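You operate a simulated robot arm through the tools that you are given. There is no shell and no other tool.

You run a simulated robot arm. Do the job below in one go: nothing can be reset, and whatever is moved stays where it is left.

Task
Try the film wrap stop button on a dry run, then press reset.
Fine: stop while the table turns; carriage back at its mark, power off.

It is judged by the outcome, as a careful person would: the job done as asked, and still so three seconds after it is handed in. It fails if anything else is knocked over, pushed out of place, dropped, spilled or broken.

Robot
A 7-joint arm with a fingered hand, fixed in place. Base frame: the origin is at the foot of the arm, x ahead of it, y to its left, z up. Units: m, rad, N and s.
With the tool pointing down near the work surface it reaches from about 0.14 to 0.78 m from the base axis. Its first joint turns from -2.897 to 2.897 rad. Payload 4.9 kg.
The TCP is the grasp point between the finger pads, 0.032 m short of the fingertips. In the tool frame z runs along the fingers and y along their closing line. The gripper opens to 0.192 m. The gripper's body begins 0.089 m behind the TCP. The gripper is a hand of 3 fingers: y runs from the thumb to the fingers, the wrist lies at [0, 0, -0.267] in the tool frame.
Orientation is told as [roll, pitch, yaw] about the base's x, y, z axes, in that order, counted from this pose: with the fingers straight down and closing along the base's y, the tool's x points along the base's -x, its y along +y and its z along -z.

Tools
- The arm moves only by the tool jog_arm. Its arguments are lists of equal length, an entry for each row: "xyz": the shift along the tool's x, y, z in mm, a list of three; "rotation": the turn, a rotation vector about the tool's x, y, z in rad, a list of three. In form: {"xyz": [[dx, dy, dz], ...], "rotation": [[rx, ry, rz], ...]}. A call has 1 to 20 rows; each row shifts and turns the commanded pose from where the row before left it, along the tool's axes as they then stand. A row lasts 0.2 s, in which the tool goes at most 0.05 m and 0.15 rad; a call with a longer step from one row to the next is refused whole. A pose out of reach is approached as far as the arm can. The call stops where the force on the tool passes 40 N (or 10 N more than at its start, if that is more) or the arm is blocked; 0.2 s more then pass. In this call time passes only in rows, and 0.2 s behind the last. It gives the time, the measured TCP pose, the force on the tool (base axes), the opening and the grip force at its end, in the units of the frame above (readings bear some noise), with the torque about the TCP (base axes, N m) and any sound that the robot's microphone picked up.
- Cameras (640 x 400 px; columns grow to the right, rows downward): "scene" is fixed at [0.0493, -0.6503, 1.6882]; the picture's right is [0.79, -0.62, 0.00], its down [-0.31, -0.39, -0.87] and it looks along [0.54, 0.68, -0.49] (base axes); focal length 308 px, centre (320, 200). "wrist" rides on the gripper at [0.08, -0.046, -0.113] in the tool frame; the picture's right is [0.50, 0.87, 0.00], its down [-0.67, 0.39, -0.63] and it looks along [-0.55, 0.32, 0.78] (tool axes); focal length 226 px, centre (320, 200). There is no depth. A picture from a camera that has moved, and an enlarged one, comes with that camera's place and axes in the base frame and with its lens.
- snapshot(camera): a new picture of that camera. No time passes.
- move_fingers(finger1, finger2, thumb_bend): sets how far each is bent, from 0 (flat) to 1 (curled in); at 0.3 the hand is open as for a grip, at 0.7 the pads meet at the TCP. One left out holds its place. A second passes; each finger stops where it meets its share of the squeeze, and holds until it gets a number again. It is the only way to open and close the hand. It gives what a move gives, with no picture; readings hold the bend of each and the force on the fingers (four entries, about 0 where the hand has none), thumb and palm.
- zoom(camera, box): a new picture of the part [left, top, right, bottom] of that camera's present view, enlarged. No time passes.
- close_job(): hands the job in; it is judged then, once.

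Nothing tells you positions but the pictures and the camera data. Unless the task says otherwise, let go and move clear before handing in.

The tools are called after "Emit:" by a JSON object that holds its "name" and its "arguments". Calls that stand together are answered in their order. jog_arm: Moves the arm, as the interface text tells. Its arguments: {"type":"object","properties":{"xyz":{"type":"array"},"rotation":{"type":"array"}},"required":["xyz","rotation"]} The other tools are called the same way: move_fingers (finger1, finger2, thumb_bend) moves the fingers one by one; snapshot (camera) takes a picture; zoom (camera, box) takes an enlarged picture of a part of a camera's view; close_job () hands the job in.

At the start:

```text
time: 0.0
tcp_pos: [0.2855, 0.4685, 1.231]
orientation: [0.0, 0.0, 0.001]
wrist_force: [0.0, 0.1, -0.1]
wrist_torque: [0.0, -0.01, 0.01]
gripper_width: 0.1918
gripper_force: 0.1
shape: jaw
bend: [0.3, 0.3, 0.3]
finger forces: [0.0, 0.0, 0.1, 0.0, 0.0, 0.0]
```

scene: 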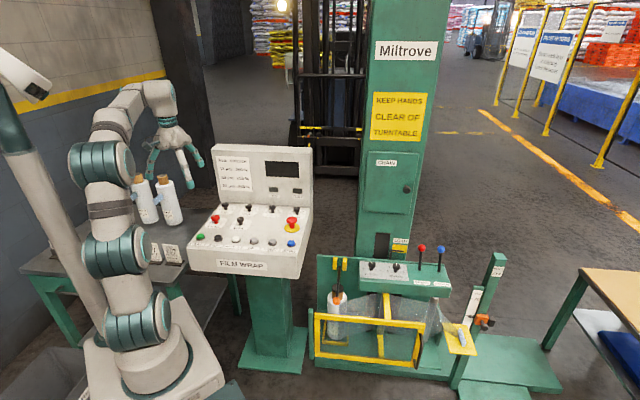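
wrist: 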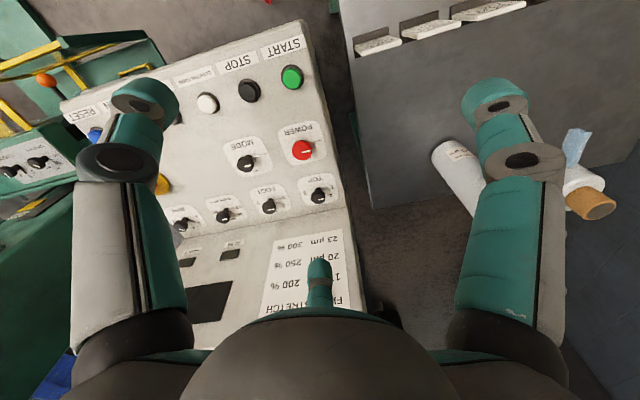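

I see a film-wrap control panel in front of the arm, with buttons, a power knob and selectors, and a turntable machine beside it. I'll zoom in to read the labels before moving.

Emit:
{"name": "zoom", "arguments": {"camera": "scene", "box": [180, 140, 320, 280]}}

Emit:
{"name": "zoom", "arguments": {"camera": "scene", "box": [300, 230, 520, 400]}}

Emit:
{"name": "zoom", "arguments": {"camera": "wrist", "box": [60, 20, 360, 320]}}

Emit:
{"name": "zoom", "arguments": {"camera": "scene", "box": [350, 20, 450, 260]}}

```text
2.86 times, centred on (250, 210) of scene
camera zoom: at [0.0493, -0.6503, 1.6882], right [0.79, -0.62, 0.0], down [-0.31, -0.39, -0.87], along [0.54, 0.68, -0.49], focal length 881 px, centre (520, 171)
```

zoom: 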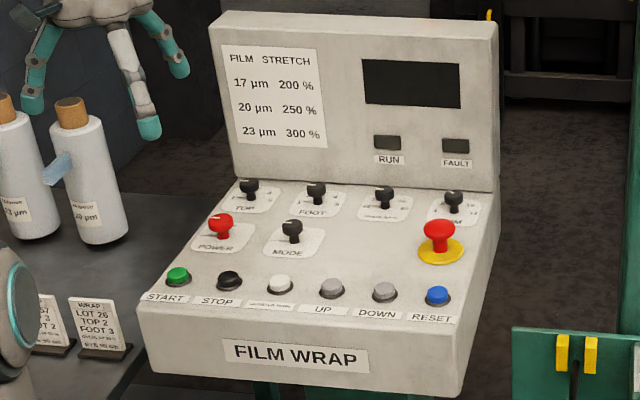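

```text
2.35 times, centred on (410, 315) of scene
camera zoom: at [0.0493, -0.6503, 1.6882], right [0.79, -0.62, 0.0], down [-0.31, -0.39, -0.87], along [0.54, 0.68, -0.49], focal length 726 px, centre (108, -71)
```

zoom: 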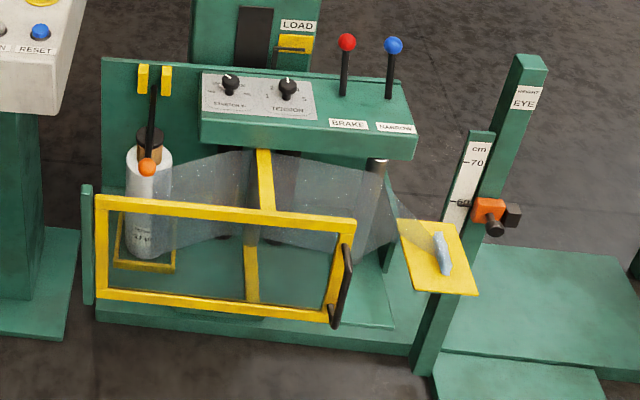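

```text
1.33 times, centred on (210, 170) of wrist
camera zoom: at [0.207, 0.4221, 1.344], right [-0.5, 0.87, 0.0], down [0.67, 0.39, 0.63], along [0.55, 0.32, -0.78], focal length 301 px, centre (467, 240)
```

zoom: 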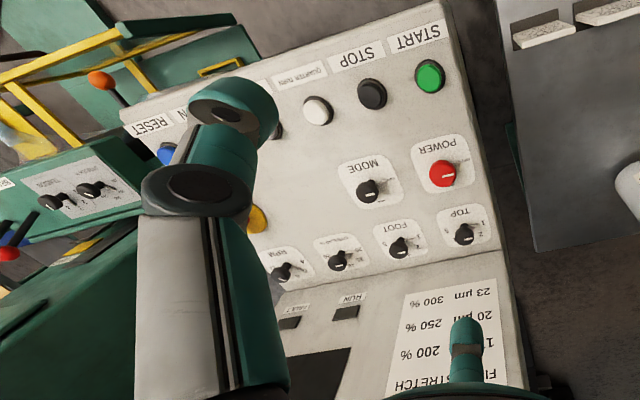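

```text
1.67 times, centred on (400, 140) of scene
camera zoom: at [0.0493, -0.6503, 1.6882], right [0.79, -0.62, 0.0], down [-0.31, -0.39, -0.87], along [0.54, 0.68, -0.49], focal length 514 px, centre (187, 300)
```

zoom: 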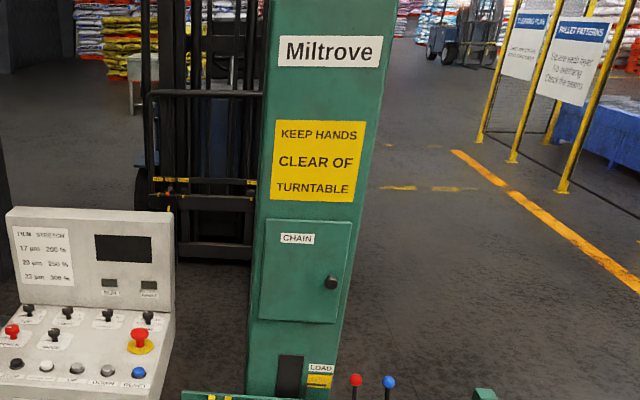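

The panel looks nearly flat at z≈0.96. The button row runs from START at about (0.29, 0.42) to RESET at about (0.55, 0.16), with POWER near (0.38, 0.485). I'll zoom further on the knobs and labels.

Emit:
{"name": "zoom", "arguments": {"camera": "wrist", "box": [210, 110, 340, 215]}}

Emit:
{"name": "zoom", "arguments": {"camera": "scene", "box": [205, 200, 265, 250]}}

Emit:
{"name": "zoom", "arguments": {"camera": "scene", "box": [255, 195, 315, 255]}}

Emit:
{"name": "zoom", "arguments": {"camera": "scene", "box": [130, 230, 190, 275]}}

Emit:
{"name": "zoom", "arguments": {"camera": "scene", "box": [430, 240, 510, 340]}}

Emit:
{"name": "zoom", "arguments": {"camera": "scene", "box": [370, 220, 430, 270]}}

```text
3.81 times, centred on (275, 162) of wrist
camera zoom: at [0.207, 0.4221, 1.344], right [-0.5, 0.87, 0.0], down [0.67, 0.39, 0.63], along [0.55, 0.32, -0.78], focal length 861 px, centre (491, 343)
```

zoom: 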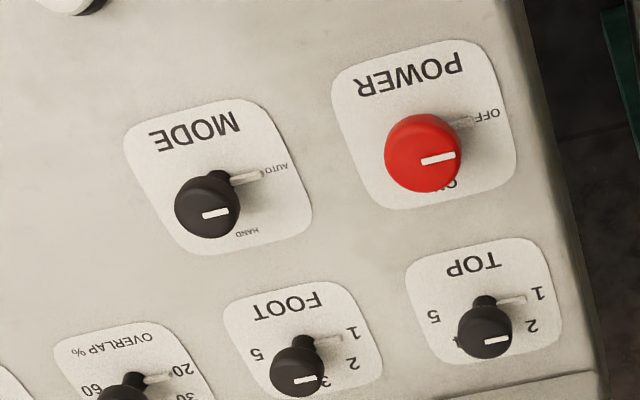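

```text
8.00 times, centred on (235, 225) of scene
camera zoom: at [0.0493, -0.6503, 1.6882], right [0.79, -0.62, 0.0], down [-0.31, -0.39, -0.87], along [0.54, 0.68, -0.49], focal length 2467 px, centre (1000, 0)
```

zoom: 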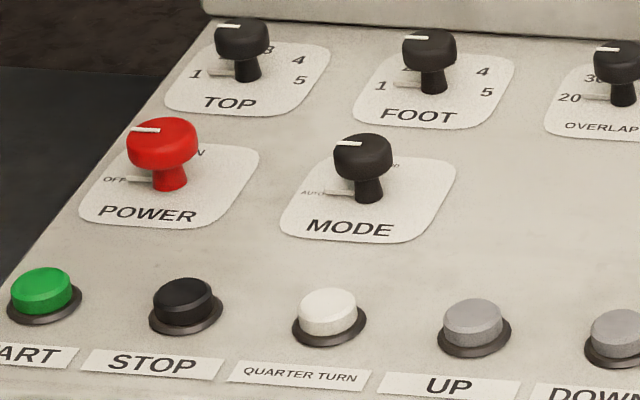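

```text
6.67 times, centred on (285, 225) of scene
camera zoom: at [0.0493, -0.6503, 1.6882], right [0.79, -0.62, 0.0], down [-0.31, -0.39, -0.87], along [0.54, 0.68, -0.49], focal length 2056 px, centre (553, 33)
```

zoom: 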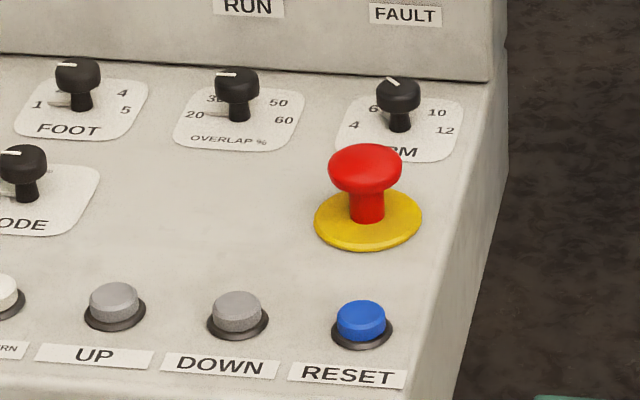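

```text
8.89 times, centred on (160, 252) of scene
camera zoom: at [0.0493, -0.6503, 1.6882], right [0.79, -0.62, 0.0], down [-0.31, -0.39, -0.87], along [0.54, 0.68, -0.49], focal length 2741 px, centre (1742, -267)
```

zoom: 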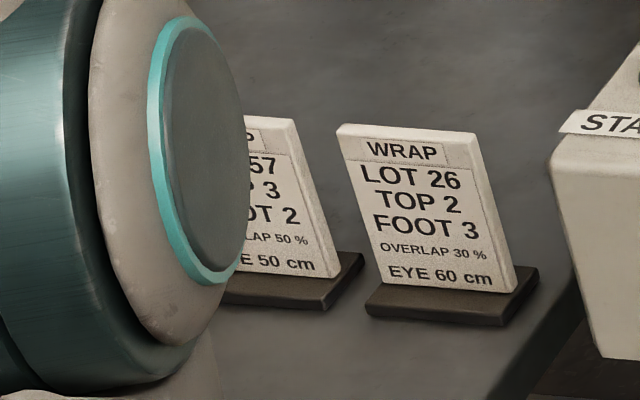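

```text
4.00 times, centred on (470, 290) of scene
camera zoom: at [0.0493, -0.6503, 1.6882], right [0.79, -0.62, 0.0], down [-0.31, -0.39, -0.87], along [0.54, 0.68, -0.49], focal length 1234 px, centre (-280, -160)
```

zoom: 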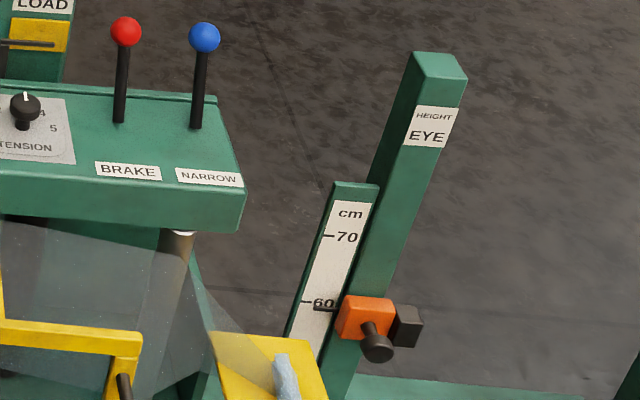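

```text
8.00 times, centred on (400, 245) of scene
camera zoom: at [0.0493, -0.6503, 1.6882], right [0.79, -0.62, 0.0], down [-0.31, -0.39, -0.87], along [0.54, 0.68, -0.49], focal length 2467 px, centre (-320, -160)
```

zoom: 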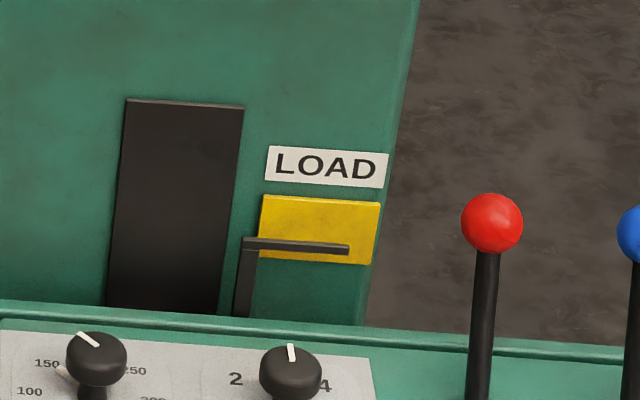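

POWER points to OFF (ON is toward the back), MODE is at AUTO, and the carriage pointer sits on the LOAD plate. I'll check the turntable area and the display before touching anything.

Emit:
{"name": "zoom", "arguments": {"camera": "scene", "box": [430, 300, 590, 400]}}

Emit:
{"name": "zoom", "arguments": {"camera": "scene", "box": [305, 240, 465, 390]}}

Emit:
{"name": "zoom", "arguments": {"camera": "scene", "box": [130, 100, 215, 180]}}

Emit:
{"name": "zoom", "arguments": {"camera": "scene", "box": [225, 145, 315, 205]}}

```text
4.00 times, centred on (510, 350) of scene
camera zoom: at [0.0493, -0.6503, 1.6882], right [0.79, -0.62, 0.0], down [-0.31, -0.39, -0.87], along [0.54, 0.68, -0.49], focal length 1234 px, centre (-440, -400)
```

zoom: 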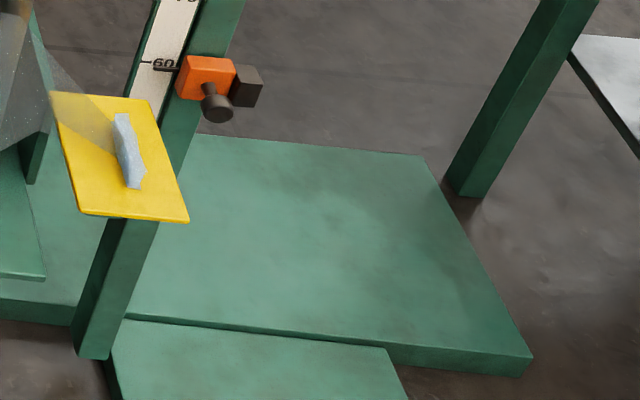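

```text
2.67 times, centred on (385, 315) of scene
camera zoom: at [0.0493, -0.6503, 1.6882], right [0.79, -0.62, 0.0], down [-0.31, -0.39, -0.87], along [0.54, 0.68, -0.49], focal length 822 px, centre (147, -107)
```

zoom: 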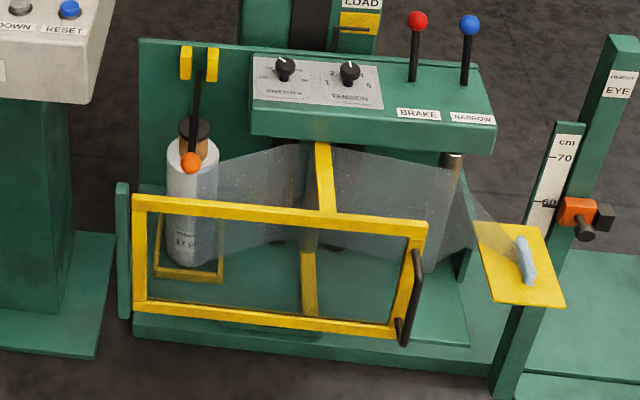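

```text
5.00 times, centred on (172, 140) of scene
camera zoom: at [0.0493, -0.6503, 1.6882], right [0.79, -0.62, 0.0], down [-0.31, -0.39, -0.87], along [0.54, 0.68, -0.49], focal length 1542 px, centre (1058, 500)
```

zoom: 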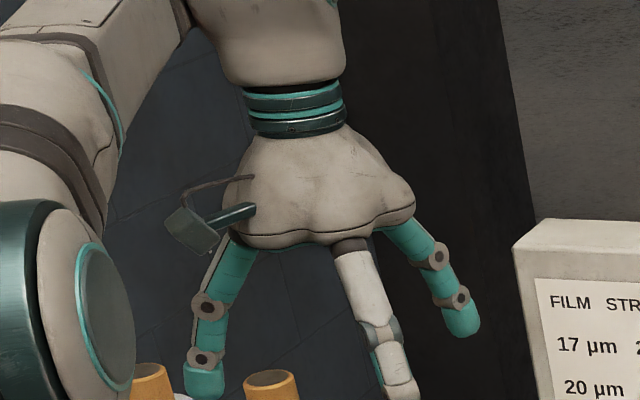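

```text
6.67 times, centred on (270, 175) of scene
camera zoom: at [0.0493, -0.6503, 1.6882], right [0.79, -0.62, 0.0], down [-0.31, -0.39, -0.87], along [0.54, 0.68, -0.49], focal length 2056 px, centre (653, 367)
```

zoom: 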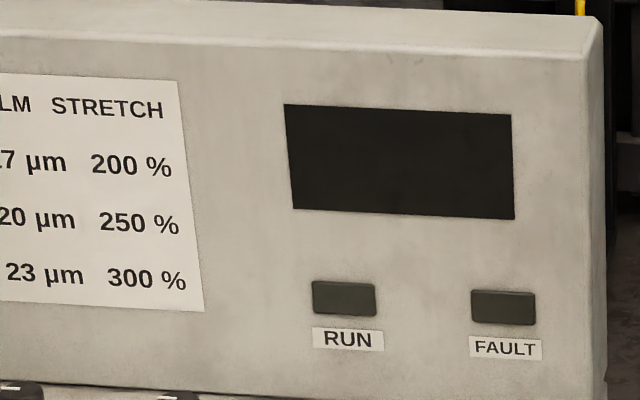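

Everything matches a powered-down machine in AUTO with the carriage at LOAD. I'll partly close the fingers and move above the POWER knob at about (0.38, 0.485), pre-rotated so I can turn it clockwise to ON.

Emit:
{"name": "move_fingers", "arguments": {"finger1": 0.5, "finger2": 0.5, "thumb_bend": 0.5}}

Emit:
{"name": "jog_arm", "arguments": {"xyz": [[-24, 4, 10], [-24, 4, 20], [-24, 4, 20], [-23, 4.5, 20], [0, 0, 20], [0, 0, 0], [0, 0, 0], [0, 0, 0], [0, 0, 0], [0, 0, 0], [0, 0, 0]], "rotation": [[0, 0, 0], [0, 0, 0], [0, 0, 0], [0, 0, 0], [0, 0, 0], [0, 0, -0.15], [0, 0, -0.15], [0, 0, -0.15], [0, 0, -0.15], [0, 0, -0.15], [0, 0, 0]]}}

Emit:
{"name": "snapshot", "arguments": {"camera": "wrist"}}

Emit:
{"name": "zoom", "arguments": {"camera": "scene", "box": [140, 80, 320, 280]}}

```text
time: 1.0
tcp_pos: [0.2855, 0.4689, 1.2308]
orientation: [0.0, -0.001, 0.0]
wrist_force: [-0.5, 0.1, -0.4]
wrist_torque: [0.01, -0.02, 0.01]
gripper_width: 0.0849
gripper_force: 0.1
shape: fingers
bend: [0.5, 0.5, 0.5]
finger forces: [0.1, 0.1, 0.0, 0.0, 0.0, 0.1]
```

```text
time: 3.4
tcp_pos: [0.3798, 0.4862, 1.1401]
orientation: [0.0, -0.001, 0.751]
wrist_force: [-0.4, 0.3, -0.3]
wrist_torque: [-0.01, 0.03, -0.01]
gripper_width: 0.0848
gripper_force: 0.0
shape: fingers
bend: [0.5, 0.5, 0.5]
finger forces: [0.1, 0.0, 0.0, 0.0, 0.1, 0.0]
```

```text
taken
camera wrist: at [0.3552, 0.3968, 1.254], right [-0.96, 0.29, 0.0], down [0.23, 0.74, 0.63], along [0.18, 0.6, -0.78], focal length 226 px, centre (320, 200)
```

wrist: 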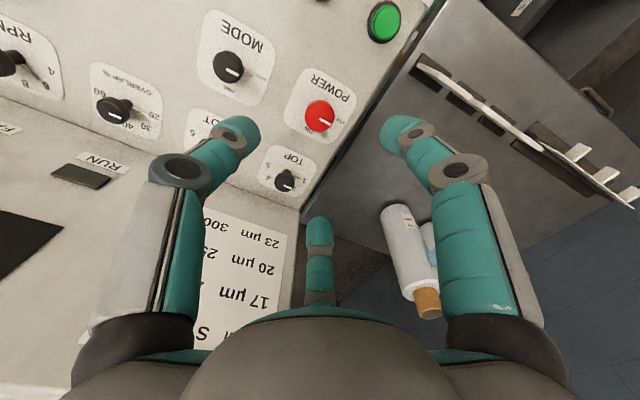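

```text
2.00 times, centred on (230, 180) of scene
camera zoom: at [0.0493, -0.6503, 1.6882], right [0.79, -0.62, 0.0], down [-0.31, -0.39, -0.87], along [0.54, 0.68, -0.49], focal length 617 px, centre (500, 240)
```

zoom: 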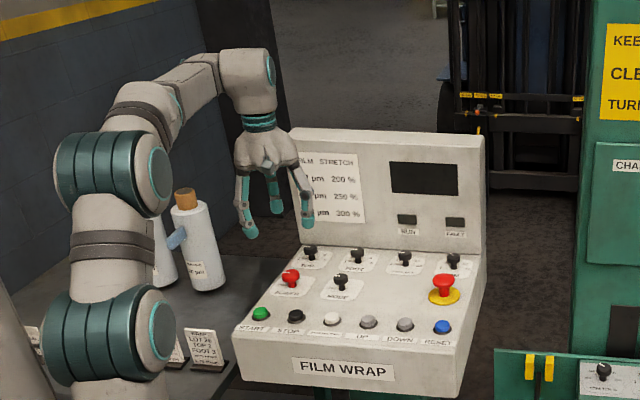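

The POWER cap triangulates to about (0.381, 0.485, 0.98), directly below the hand. I'll lower part way and look again.

Emit:
{"name": "jog_arm", "arguments": {"xyz": [[0, 0, 20], [0, 0, 20], [0, 0, 20], [0, 0, 20], [0, 0, 15], [0, 0, 0]], "rotation": [[0, 0, 0], [0, 0, 0], [0, 0, 0], [0, 0, 0], [0, 0, 0], [0, 0, 0]]}}

Emit:
{"name": "snapshot", "arguments": {"camera": "wrist"}}

Emit:
{"name": "zoom", "arguments": {"camera": "scene", "box": [180, 160, 280, 260]}}

```text
time: 4.8
tcp_pos: [0.3818, 0.4855, 1.0458]
orientation: [-0.001, -0.001, 0.75]
wrist_force: [0.4, 0.5, 0.0]
wrist_torque: [0.0, -0.01, 0.02]
gripper_width: 0.0849
gripper_force: 0.0
shape: fingers
bend: [0.5, 0.5, 0.5]
finger forces: [0.0, 0.1, 0.1, 0.1, 0.0, 0.0]
```

```text
taken
camera wrist: at [0.3555, 0.3961, 1.1597], right [-0.96, 0.29, 0.0], down [0.23, 0.74, 0.63], along [0.19, 0.6, -0.78], focal length 226 px, centre (320, 200)
```

wrist: 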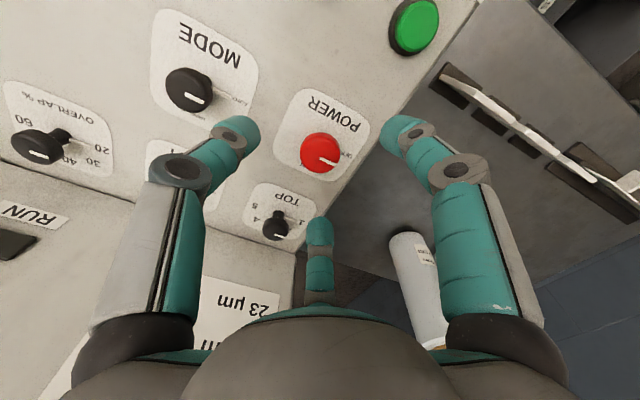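

```text
4.00 times, centred on (230, 210) of scene
camera zoom: at [0.0493, -0.6503, 1.6882], right [0.79, -0.62, 0.0], down [-0.31, -0.39, -0.87], along [0.54, 0.68, -0.49], focal length 1234 px, centre (680, 160)
```

zoom: 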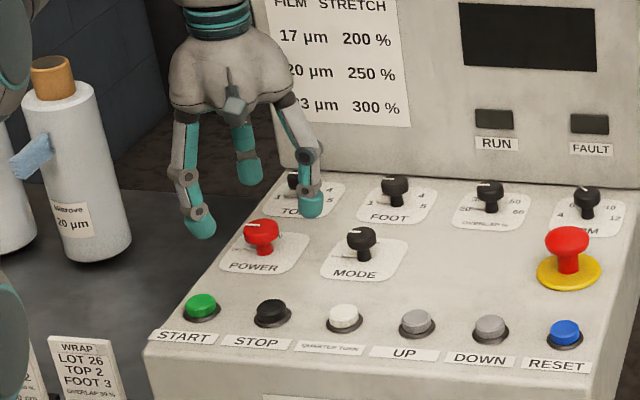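

The knob is centred on the grasp axis (TCP projects to image centre). I'll descend to z≈0.985 and close gently on the cap.

Emit:
{"name": "jog_arm", "arguments": {"xyz": [[0, 0, 15], [0, 0, 15], [0, 0, 15], [0, 0, 10], [0, 0, 6], [0, 0, 0]], "rotation": [[0, 0, 0], [0, 0, 0], [0, 0, 0], [0, 0, 0], [0, 0, 0], [0, 0, 0]]}}

Emit:
{"name": "snapshot", "arguments": {"camera": "wrist"}}

Emit:
{"name": "zoom", "arguments": {"camera": "scene", "box": [190, 180, 270, 260]}}

```text
time: 6.2
tcp_pos: [0.3822, 0.4889, 0.9922]
orientation: [0.0, -0.014, 0.749]
wrist_force: [0.0, -1.0, 4.5]
wrist_torque: [-0.11, 0.26, 0.02]
gripper_width: 0.0851
gripper_force: 1.9
shape: fingers
bend: [0.49, 0.5, 0.5]
finger forces: [4.5, 0.0, 0.0, 0.0, 0.0, 0.0]
stopped in row 6: the force on the tool passed its limit at 42 N (the readings are from after the stop); the commanded pose is now the measured one
```

```text
taken
camera wrist: at [0.3551, 0.3987, 1.1055], right [-0.96, 0.29, 0.0], down [0.22, 0.73, 0.64], along [0.19, 0.61, -0.77], focal length 226 px, centre (320, 200)
```

wrist: 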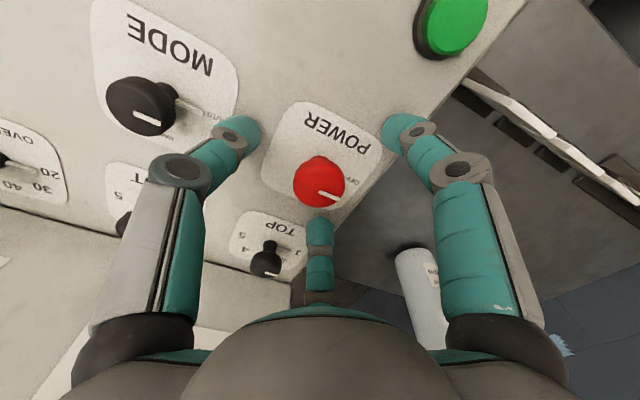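

```text
5.00 times, centred on (230, 220) of scene
camera zoom: at [0.0493, -0.6503, 1.6882], right [0.79, -0.62, 0.0], down [-0.31, -0.39, -0.87], along [0.54, 0.68, -0.49], focal length 1542 px, centre (770, 100)
```

zoom: 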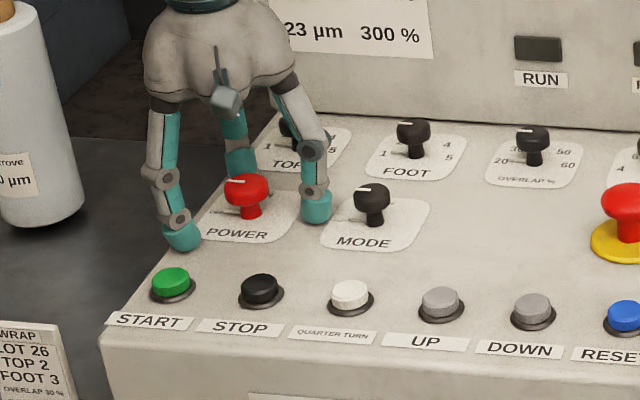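

Finger1 lightly touched the panel surface, and the knob is about 5 mm off from the TCP axis. I'll raise 10 mm, recentre and level the hand, then close a bit more.

Emit:
{"name": "jog_arm", "arguments": {"xyz": [[0, 0, -10], [3.6, -2.8, 0], [0, 0, 0]], "rotation": [[0, 0, 0], [-0.0095, 0.0102, 0], [0, 0, 0]]}}

Emit:
{"name": "move_fingers", "arguments": {"finger1": 0.57, "finger2": 0.57, "thumb_bend": 0.57}}

Emit:
{"name": "snapshot", "arguments": {"camera": "wrist"}}

Emit:
{"name": "zoom", "arguments": {"camera": "scene", "box": [190, 180, 270, 260]}}

```text
time: 7.0
tcp_pos: [0.3801, 0.4829, 1.002]
orientation: [0.012, -0.002, 0.751]
wrist_force: [0.1, -0.3, -0.2]
wrist_torque: [-0.02, 0.04, 0.02]
gripper_width: 0.0844
gripper_force: 0.1
shape: fingers
bend: [0.5, 0.5, 0.5]
finger forces: [0.0, 0.0, 0.0, 0.0, 0.1, 0.1]
```

```text
time: 8.0
tcp_pos: [0.3787, 0.4841, 1.0027]
orientation: [0.012, -0.002, 0.749]
wrist_force: [0.3, 0.8, -0.3]
wrist_torque: [-0.02, 0.02, 0.02]
gripper_width: 0.0592
gripper_force: 0.1
shape: fingers
bend: [0.56, 0.56, 0.56]
finger forces: [0.1, 0.0, 0.1, 0.0, 0.0, 0.0]
```

```text
taken
camera wrist: at [0.3552, 0.3939, 1.115], right [-0.96, 0.29, 0.01], down [0.23, 0.74, 0.64], along [0.18, 0.61, -0.77], focal length 226 px, centre (320, 200)
```

wrist: 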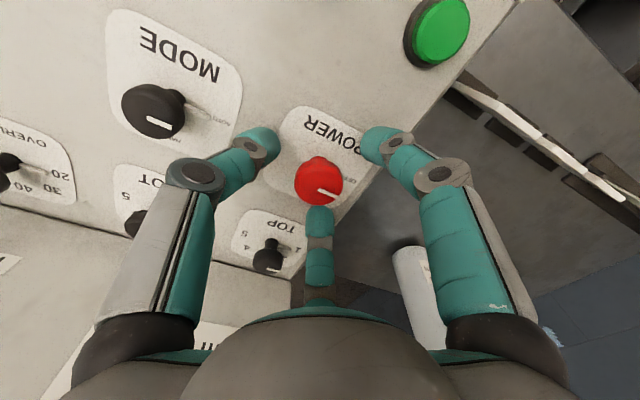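

```text
5.00 times, centred on (230, 220) of scene
camera zoom: at [0.0493, -0.6503, 1.6882], right [0.79, -0.62, 0.0], down [-0.31, -0.39, -0.87], along [0.54, 0.68, -0.49], focal length 1542 px, centre (770, 100)
```

zoom: 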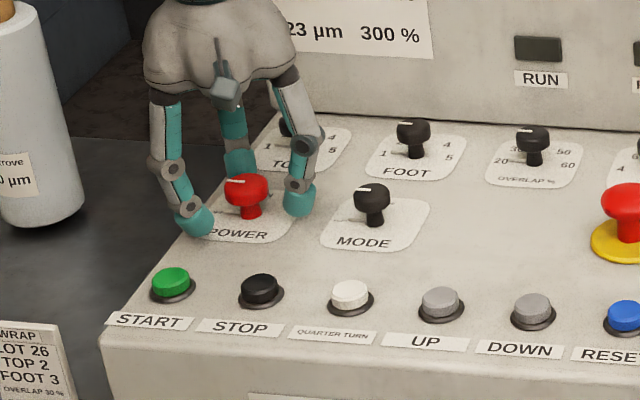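

The knob is centred on the axis within about 1 mm. I'll lower 5 mm and grip it.

Emit:
{"name": "jog_arm", "arguments": {"xyz": [[0, 0, 6], [0, 0, 0]], "rotation": [[0, 0, 0], [0, 0, 0]]}}

Emit:
{"name": "move_fingers", "arguments": {"finger1": 0.68, "finger2": 0.68, "thumb_bend": 0.68}}

Emit:
{"name": "snapshot", "arguments": {"camera": "wrist"}}

Emit:
{"name": "zoom", "arguments": {"camera": "scene", "box": [200, 190, 260, 240]}}

```text
time: 8.6
tcp_pos: [0.3802, 0.4848, 0.9955]
orientation: [0.012, -0.002, 0.75]
wrist_force: [-0.3, 0.4, -0.4]
wrist_torque: [0.04, 0.01, -0.01]
gripper_width: 0.0592
gripper_force: 0.1
shape: fingers
bend: [0.56, 0.56, 0.56]
finger forces: [0.0, 0.1, 0.1, 0.1, 0.0, 0.1]
```

```text
time: 9.6
tcp_pos: [0.3802, 0.4847, 0.9962]
orientation: [0.014, -0.002, 0.749]
wrist_force: [2.8, 0.9, -3.0]
wrist_torque: [0.02, -0.07, 0.02]
gripper_width: 0.0236
gripper_force: 8.4
shape: fingers
bend: [0.65, 0.63, 0.65]
finger forces: [3.8, 6.0, 0.0, 0.0, 6.5, 0.0]
```

```text
taken
camera wrist: at [0.3556, 0.3946, 1.1089], right [-0.96, 0.29, 0.01], down [0.23, 0.74, 0.64], along [0.18, 0.61, -0.77], focal length 226 px, centre (320, 200)
```

wrist: 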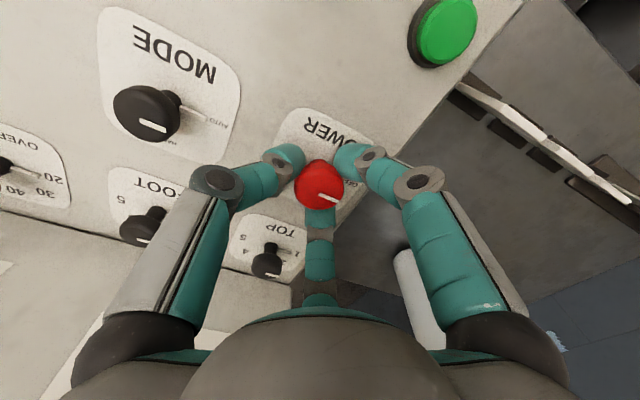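

```text
8.00 times, centred on (230, 215) of scene
camera zoom: at [0.0493, -0.6503, 1.6882], right [0.79, -0.62, 0.0], down [-0.31, -0.39, -0.87], along [0.54, 0.68, -0.49], focal length 2467 px, centre (1040, 80)
```

zoom: 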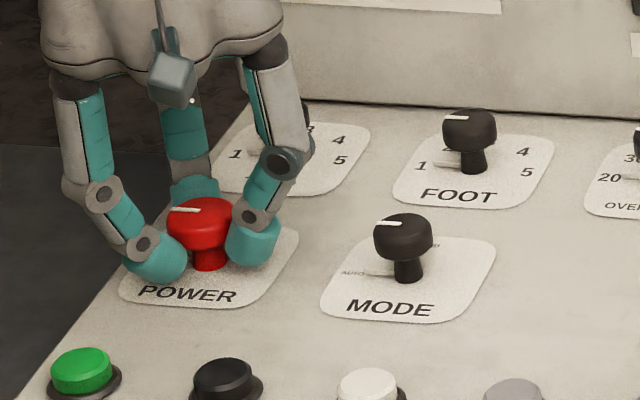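

All three fingers hold the cap. I'll turn it clockwise (about +z tool) by 90°.

Emit:
{"name": "jog_arm", "arguments": {"xyz": [[0, 0, 0], [0, 0, 0], [0, 0, 0], [0, 0, 0], [0, 0, 0], [0, 0, 0], [0, 0, 0], [0, 0, 0], [0, 0, 0], [0, 0, 0], [0, 0, 0], [0, 0, 0]], "rotation": [[0, 0, 0.14], [0, 0, 0.14], [0, 0, 0.14], [0, 0, 0.14], [0, 0, 0.14], [0, 0, 0.14], [0, 0, 0.14], [0, 0, 0.14], [0, 0, 0.14], [0, 0, 0.14], [0, 0, 0.14], [0, 0, 0]]}}

Emit:
{"name": "snapshot", "arguments": {"camera": "wrist"}}

Emit:
{"name": "zoom", "arguments": {"camera": "scene", "box": [200, 140, 320, 260]}}

```text
time: 12.2
tcp_pos: [0.3804, 0.4848, 0.9947]
orientation: [0.001, 0.012, -0.791]
wrist_force: [-3.8, 9.4, -5.4]
wrist_torque: [0.25, 0.15, 0.01]
gripper_width: 0.0243
gripper_force: 8.4
shape: fingers
bend: [0.63, 0.64, 0.66]
finger forces: [6.3, 5.1, 0.0, 0.0, 5.0, 0.0]
```

```text
taken
camera wrist: at [0.2941, 0.506, 1.1097], right [0.26, 0.96, 0.01], down [0.75, -0.21, 0.62], along [0.6, -0.16, -0.78], focal length 226 px, centre (320, 200)
```

wrist: 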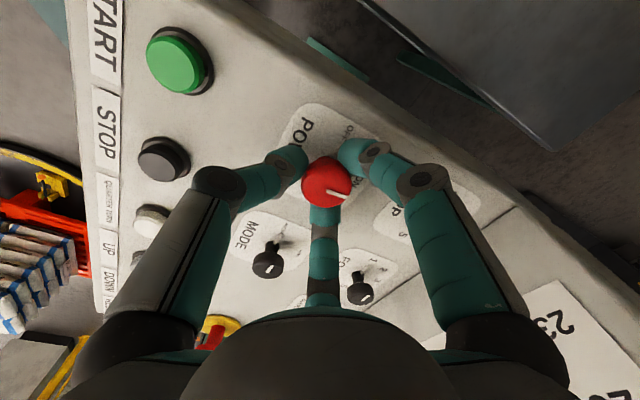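

```text
3.33 times, centred on (260, 200) of scene
camera zoom: at [0.0493, -0.6503, 1.6882], right [0.79, -0.62, 0.0], down [-0.31, -0.39, -0.87], along [0.54, 0.68, -0.49], focal length 1028 px, centre (520, 200)
```

zoom: 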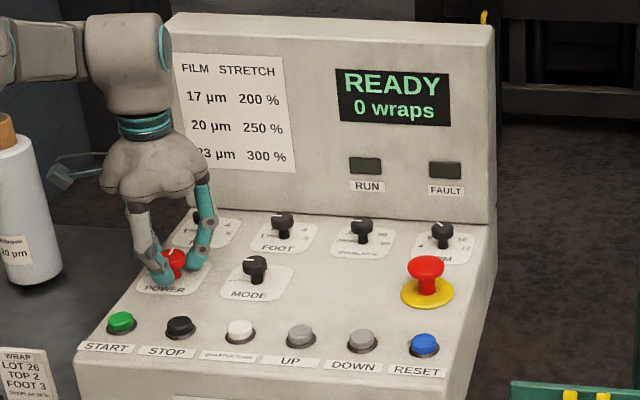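

The display now reads READY, 0 wraps. I'll release the knob, rise clear, and close the fingers into a pressing point.

Emit:
{"name": "move_fingers", "arguments": {"finger1": 0.5, "finger2": 0.5, "thumb_bend": 0.5}}

Emit:
{"name": "jog_arm", "arguments": {"xyz": [[0, 0, -15], [0, 0, -20], [0, 0, -25], [0, 0, -25], [0, 0, 0]], "rotation": [[0, 0, 0], [0, 0, 0], [0, 0, 0], [0, 0, 0], [0, 0, 0]]}}

Emit:
{"name": "move_fingers", "arguments": {"finger1": 0.7, "finger2": 0.7, "thumb_bend": 0.7}}

Emit:
{"name": "snapshot", "arguments": {"camera": "wrist"}}

Emit:
{"name": "zoom", "arguments": {"camera": "scene", "box": [180, 140, 320, 260]}}

Emit:
{"name": "zoom", "arguments": {"camera": "scene", "box": [280, 205, 305, 240]}}

```text
time: 13.2
tcp_pos: [0.38, 0.4829, 0.9951]
orientation: [0.002, 0.011, -0.788]
wrist_force: [0.1, -0.8, -0.7]
wrist_torque: [0.01, -0.03, -0.01]
gripper_width: 0.0838
gripper_force: 0.1
shape: fingers
bend: [0.5, 0.5, 0.5]
finger forces: [0.0, 0.1, 0.0, 0.1, 0.1, 0.0]
```

```text
time: 14.4
tcp_pos: [0.3793, 0.4845, 1.0798]
orientation: [0.001, 0.014, -0.788]
wrist_force: [-0.9, -0.2, -0.4]
wrist_torque: [0.01, 0.0, 0.02]
gripper_width: 0.0838
gripper_force: 0.0
shape: fingers
bend: [0.5, 0.5, 0.5]
finger forces: [0.0, 0.1, 0.0, 0.0, 0.0, 0.0]
```

```text
time: 15.4
tcp_pos: [0.3798, 0.4839, 1.0808]
orientation: [0.0, 0.014, -0.789]
wrist_force: [0.7, -0.1, -0.3]
wrist_torque: [0.03, 0.03, 0.06]
gripper_width: 0.0034
gripper_force: 0.0
shape: fingers
bend: [0.69, 0.69, 0.7]
finger forces: [0.0, 0.1, 0.0, 0.1, 0.1, 0.0]
```

```text
taken
camera wrist: at [0.2938, 0.506, 1.1946], right [0.26, 0.96, 0.01], down [0.75, -0.21, 0.62], along [0.6, -0.16, -0.78], focal length 226 px, centre (320, 200)
```

wrist: 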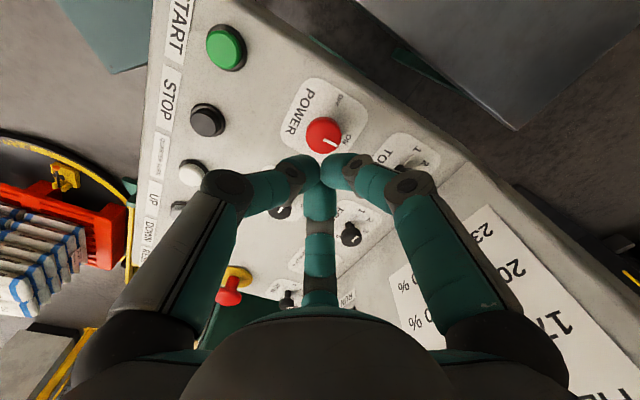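

```text
3.33 times, centred on (250, 200) of scene
camera zoom: at [0.0493, -0.6503, 1.6882], right [0.79, -0.62, 0.0], down [-0.31, -0.39, -0.87], along [0.54, 0.68, -0.49], focal length 1028 px, centre (553, 200)
```

zoom: 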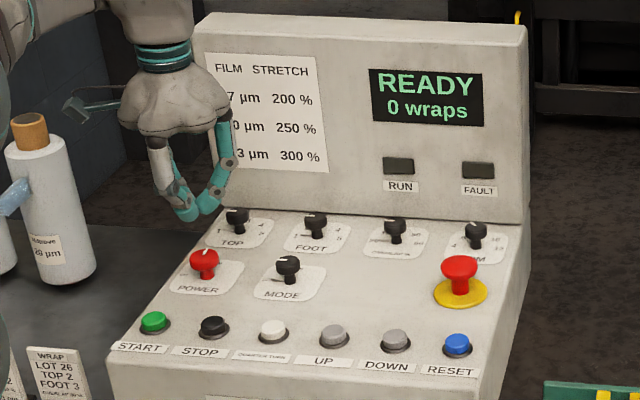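

```text
11.43 times, centred on (292, 222) of scene
camera zoom: at [0.0493, -0.6503, 1.6882], right [0.79, -0.62, 0.0], down [-0.31, -0.39, -0.87], along [0.54, 0.68, -0.49], focal length 3525 px, centre (634, -57)
```

zoom: 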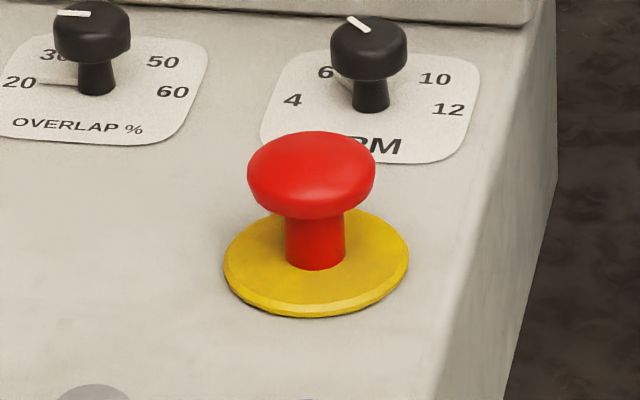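

The left of the wrist view shows something round with a red pallet that may be the turntable, so I'll look at that before starting.

Emit:
{"name": "zoom", "arguments": {"camera": "wrist", "box": [0, 120, 160, 400]}}

Emit:
{"name": "zoom", "arguments": {"camera": "wrist", "box": [150, 0, 360, 220]}}

```text
1.43 times, centred on (80, 260) of wrist
camera zoom: at [0.2938, 0.506, 1.1946], right [0.26, 0.96, 0.01], down [0.75, -0.21, 0.62], along [0.6, -0.16, -0.78], focal length 323 px, centre (663, 114)
```

zoom: 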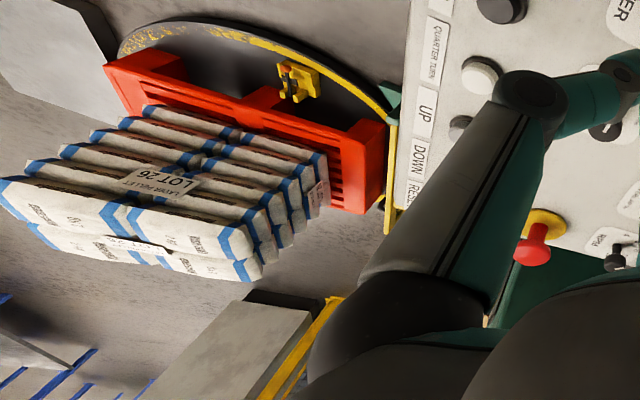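

```text
1.82 times, centred on (255, 110) of wrist
camera zoom: at [0.2938, 0.506, 1.1946], right [0.26, 0.96, 0.01], down [0.75, -0.21, 0.62], along [0.6, -0.16, -0.78], focal length 411 px, centre (438, 364)
```

zoom: 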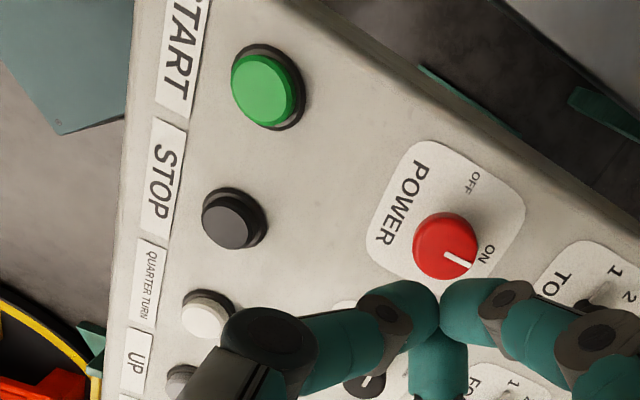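

The turntable carries a pallet and its film clip is empty, so a start now is a true dry run. START is at about (0.291, 0.423) with its top at z≈0.96, so I'll hover above it and check alignment.

Emit:
{"name": "jog_arm", "arguments": {"xyz": [[5, -27, 0], [5, -27, 0], [5, -27, 0], [4.4, -25.3, 0], [0, 0, 20], [0, 0, 20], [0, 0, 20], [0, 0, 10], [0, 0, 0]], "rotation": [[0, 0, 0], [0, 0, 0], [0, 0, 0], [0, 0, 0], [0, 0, 0], [0, 0, 0], [0, 0, 0], [0, 0, 0], [0, 0, 0]]}}

Emit:
{"name": "snapshot", "arguments": {"camera": "wrist"}}

Emit:
{"name": "zoom", "arguments": {"camera": "scene", "box": [180, 190, 260, 260]}}

Emit:
{"name": "snapshot", "arguments": {"camera": "scene"}}

```text
time: 17.4
tcp_pos: [0.2905, 0.4236, 1.0128]
orientation: [0.001, 0.012, -0.789]
wrist_force: [0.5, 0.5, -1.0]
wrist_torque: [-0.01, 0.03, -0.01]
gripper_width: 0.0034
gripper_force: 0.2
shape: fingers
bend: [0.69, 0.69, 0.7]
finger forces: [0.0, 0.0, 0.1, 0.0, 0.0, 0.1]
```

```text
taken
camera wrist: at [0.2045, 0.4447, 1.1262], right [0.26, 0.96, 0.01], down [0.75, -0.21, 0.62], along [0.6, -0.16, -0.78], focal length 226 px, centre (320, 200)
```

wrist: 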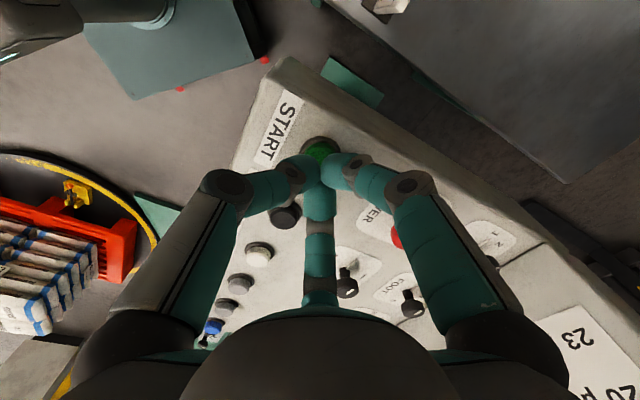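

```text
5.71 times, centred on (220, 225) of scene
camera zoom: at [0.0493, -0.6503, 1.6882], right [0.79, -0.62, 0.0], down [-0.31, -0.39, -0.87], along [0.54, 0.68, -0.49], focal length 1762 px, centre (891, 57)
```

zoom: 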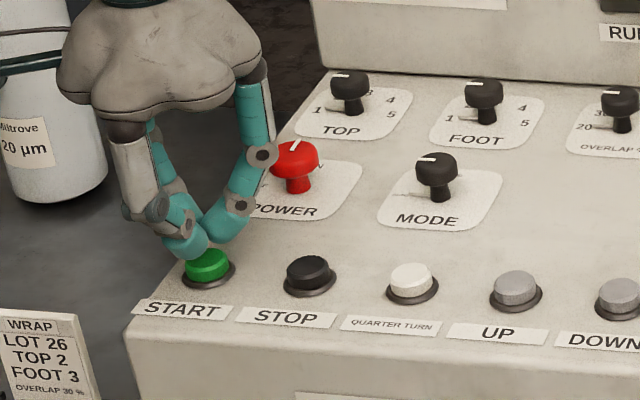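

```text
taken
```

scene: 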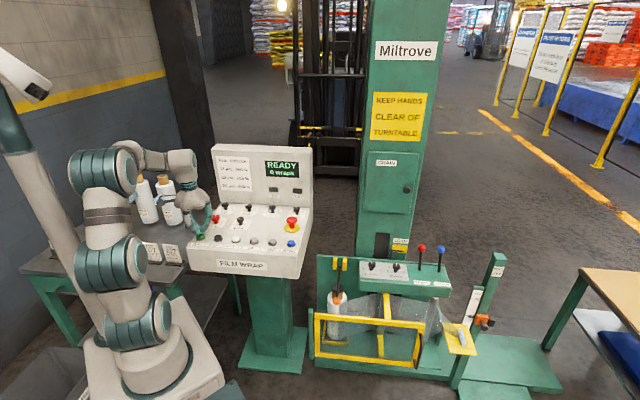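

The fingertips are just over START. I'll press down and come back up in one call.

Emit:
{"name": "jog_arm", "arguments": {"xyz": [[0, 0, 10], [0, 0, 8], [0, 0, 5], [0, 0, 4], [0, 0, 3], [0, 0, -20], [0, 0, -20]], "rotation": [[0, 0, 0], [0, 0, 0], [0, 0, 0], [0, 0, 0], [0, 0, 0], [0, 0, 0], [0, 0, 0]]}}

Emit:
{"name": "snapshot", "arguments": {"camera": "scene"}}

Emit:
{"name": "zoom", "arguments": {"camera": "scene", "box": [190, 140, 320, 260]}}

```text
time: 19.0
tcp_pos: [0.2886, 0.4222, 1.0197]
orientation: [0.001, 0.011, -0.79]
wrist_force: [0.2, 0.5, 1.0]
wrist_torque: [0.06, -0.04, 0.0]
gripper_width: 0.0033
gripper_force: 0.1
shape: fingers
bend: [0.7, 0.7, 0.7]
finger forces: [0.1, 0.1, 0.1, 0.0, 0.1, 0.0]
heard: click
```

```text
taken
```

scene: 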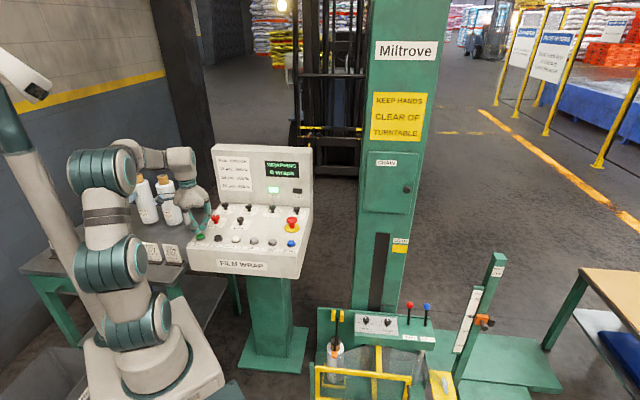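

```text
3.33 times, centred on (255, 200) of scene
camera zoom: at [0.0493, -0.6503, 1.6882], right [0.79, -0.62, 0.0], down [-0.31, -0.39, -0.87], along [0.54, 0.68, -0.49], focal length 1028 px, centre (537, 200)
```

zoom: 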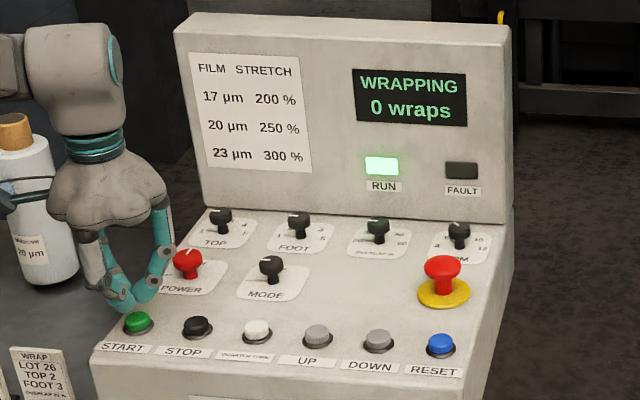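

It's running: WRAPPING with the RUN lamp lit, and the carriage has moved off LOAD. I'll move above STOP at about (0.344, 0.372) and check that the table is turning before pressing.

Emit:
{"name": "jog_arm", "arguments": {"xyz": [[-19, 0.6, 0], [-19, 0.6, 0], [-18.5, 0.6, 0], [-17.8, 0.5, 7]], "rotation": [[0, 0, 0], [0, 0, 0], [0, 0, 0], [0, 0, 0]]}}

Emit:
{"name": "snapshot", "arguments": {"camera": "wrist"}}

Emit:
{"name": "zoom", "arguments": {"camera": "scene", "box": [180, 140, 320, 260]}}

Emit:
{"name": "snapshot", "arguments": {"camera": "scene"}}

```text
time: 20.0
tcp_pos: [0.3459, 0.3722, 1.0121]
orientation: [0.002, 0.012, -0.788]
wrist_force: [-0.3, -0.2, 0.1]
wrist_torque: [0.0, 0.04, -0.01]
gripper_width: 0.0033
gripper_force: 0.0
shape: fingers
bend: [0.7, 0.7, 0.7]
finger forces: [0.0, 0.0, 0.1, 0.0, 0.0, 0.0]
```

```text
taken
camera wrist: at [0.2601, 0.3944, 1.1272], right [0.26, 0.96, 0.01], down [0.75, -0.21, 0.62], along [0.6, -0.16, -0.78], focal length 226 px, centre (320, 200)
```

wrist: 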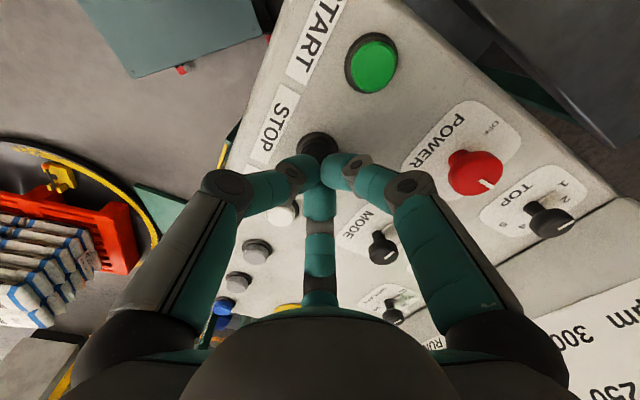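

```text
3.33 times, centred on (250, 200) of scene
camera zoom: at [0.0493, -0.6503, 1.6882], right [0.79, -0.62, 0.0], down [-0.31, -0.39, -0.87], along [0.54, 0.68, -0.49], focal length 1028 px, centre (553, 200)
```

zoom: 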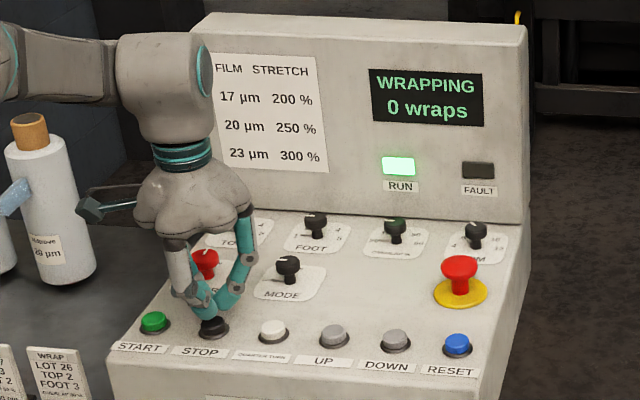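

```text
taken
```

scene: 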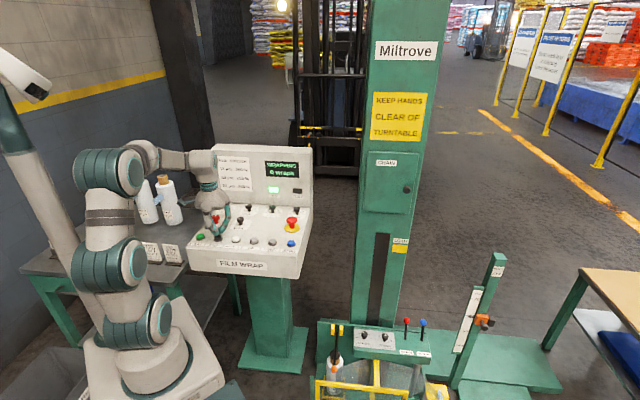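

The carriage is lowering first and the table may not be turning yet. I'll hold here and compare views.

Emit:
{"name": "jog_arm", "arguments": {"xyz": [[0, 0, 0], [0, 0, 0], [0, 0, 0]], "rotation": [[0, 0, 0], [0, 0, 0], [0, 0, 0]]}}

Emit:
{"name": "zoom", "arguments": {"camera": "wrist", "box": [0, 130, 220, 340]}}

Emit:
{"name": "snapshot", "arguments": {"camera": "scene"}}

```text
time: 20.8
tcp_pos: [0.3468, 0.3721, 1.013]
orientation: [0.002, 0.013, -0.79]
wrist_force: [0.3, 1.0, 0.4]
wrist_torque: [-0.02, 0.01, -0.01]
gripper_width: 0.0031
gripper_force: 0.0
shape: fingers
bend: [0.7, 0.7, 0.7]
finger forces: [0.0, 0.1, 0.0, 0.0, 0.0, 0.0]
```

```text
1.90 times, centred on (110, 235) of wrist
camera zoom: at [0.2601, 0.3945, 1.1271], right [0.26, 0.96, 0.01], down [0.75, -0.21, 0.62], along [0.6, -0.16, -0.78], focal length 431 px, centre (720, 133)
```

zoom: 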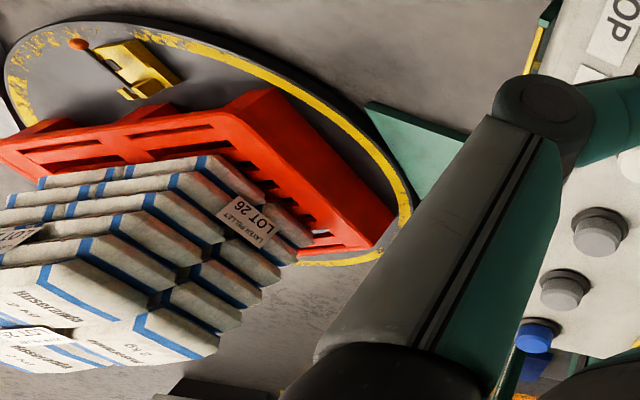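

```text
taken
```

scene: 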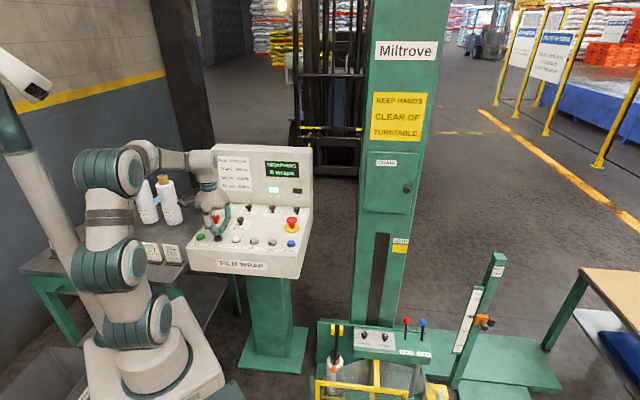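

The table is now clearly turning (the pallet has rotated). Pressing STOP.

Emit:
{"name": "jog_arm", "arguments": {"xyz": [[0, 0, 10], [0, 0, 8], [0, 0, 5], [0, 0, 4], [0, 0, 3], [0, 0, -20], [0, 0, -20]], "rotation": [[0, 0, 0], [0, 0, 0], [0, 0, 0], [0, 0, 0], [0, 0, 0], [0, 0, 0], [0, 0, 0]]}}

Emit:
{"name": "zoom", "arguments": {"camera": "scene", "box": [180, 140, 320, 260]}}

Emit:
{"name": "snapshot", "arguments": {"camera": "wrist"}}

Emit:
{"name": "snapshot", "arguments": {"camera": "scene"}}

```text
time: 22.4
tcp_pos: [0.3465, 0.3699, 1.022]
orientation: [0.001, 0.012, -0.79]
wrist_force: [0.4, -1.5, 0.4]
wrist_torque: [0.0, 0.01, 0.01]
gripper_width: 0.0035
gripper_force: 0.0
shape: fingers
bend: [0.7, 0.7, 0.7]
finger forces: [0.0, 0.0, 0.0, 0.1, 0.1, 0.1]
heard: click
```

```text
3.33 times, centred on (250, 200) of scene
camera zoom: at [0.0493, -0.6503, 1.6882], right [0.79, -0.62, 0.0], down [-0.31, -0.39, -0.87], along [0.54, 0.68, -0.49], focal length 1028 px, centre (553, 200)
```

zoom: 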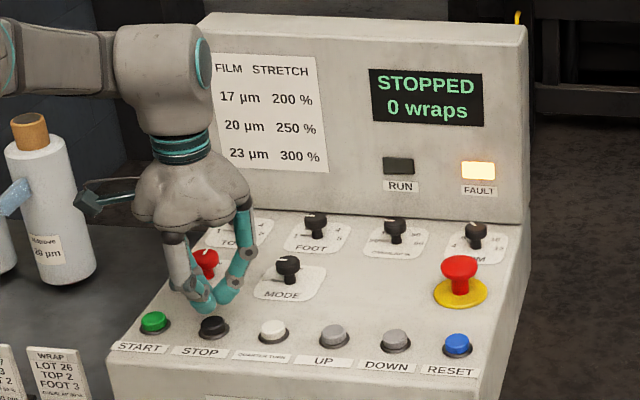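

```text
taken
camera wrist: at [0.2596, 0.3925, 1.137], right [0.26, 0.96, 0.01], down [0.75, -0.21, 0.62], along [0.6, -0.16, -0.78], focal length 226 px, centre (320, 200)
```

wrist: 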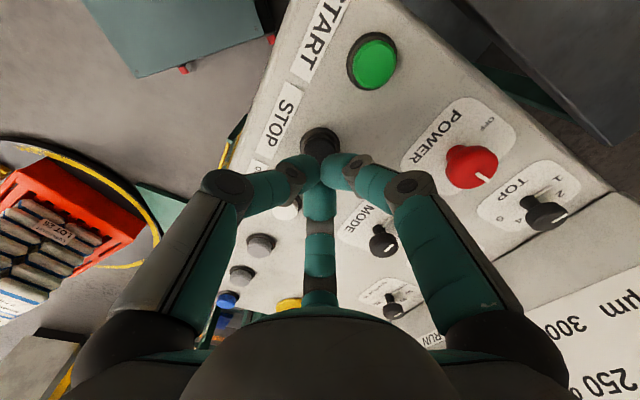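

```text
taken
```

scene: 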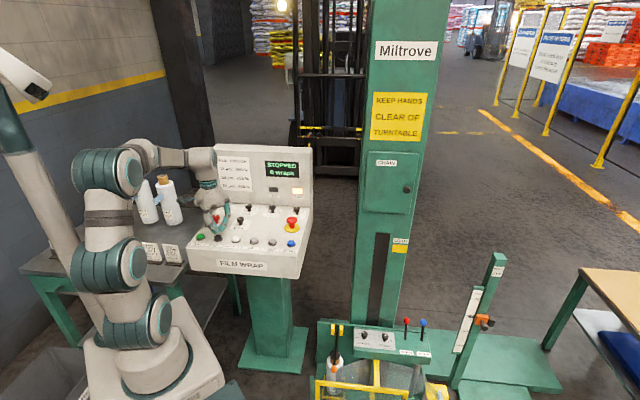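

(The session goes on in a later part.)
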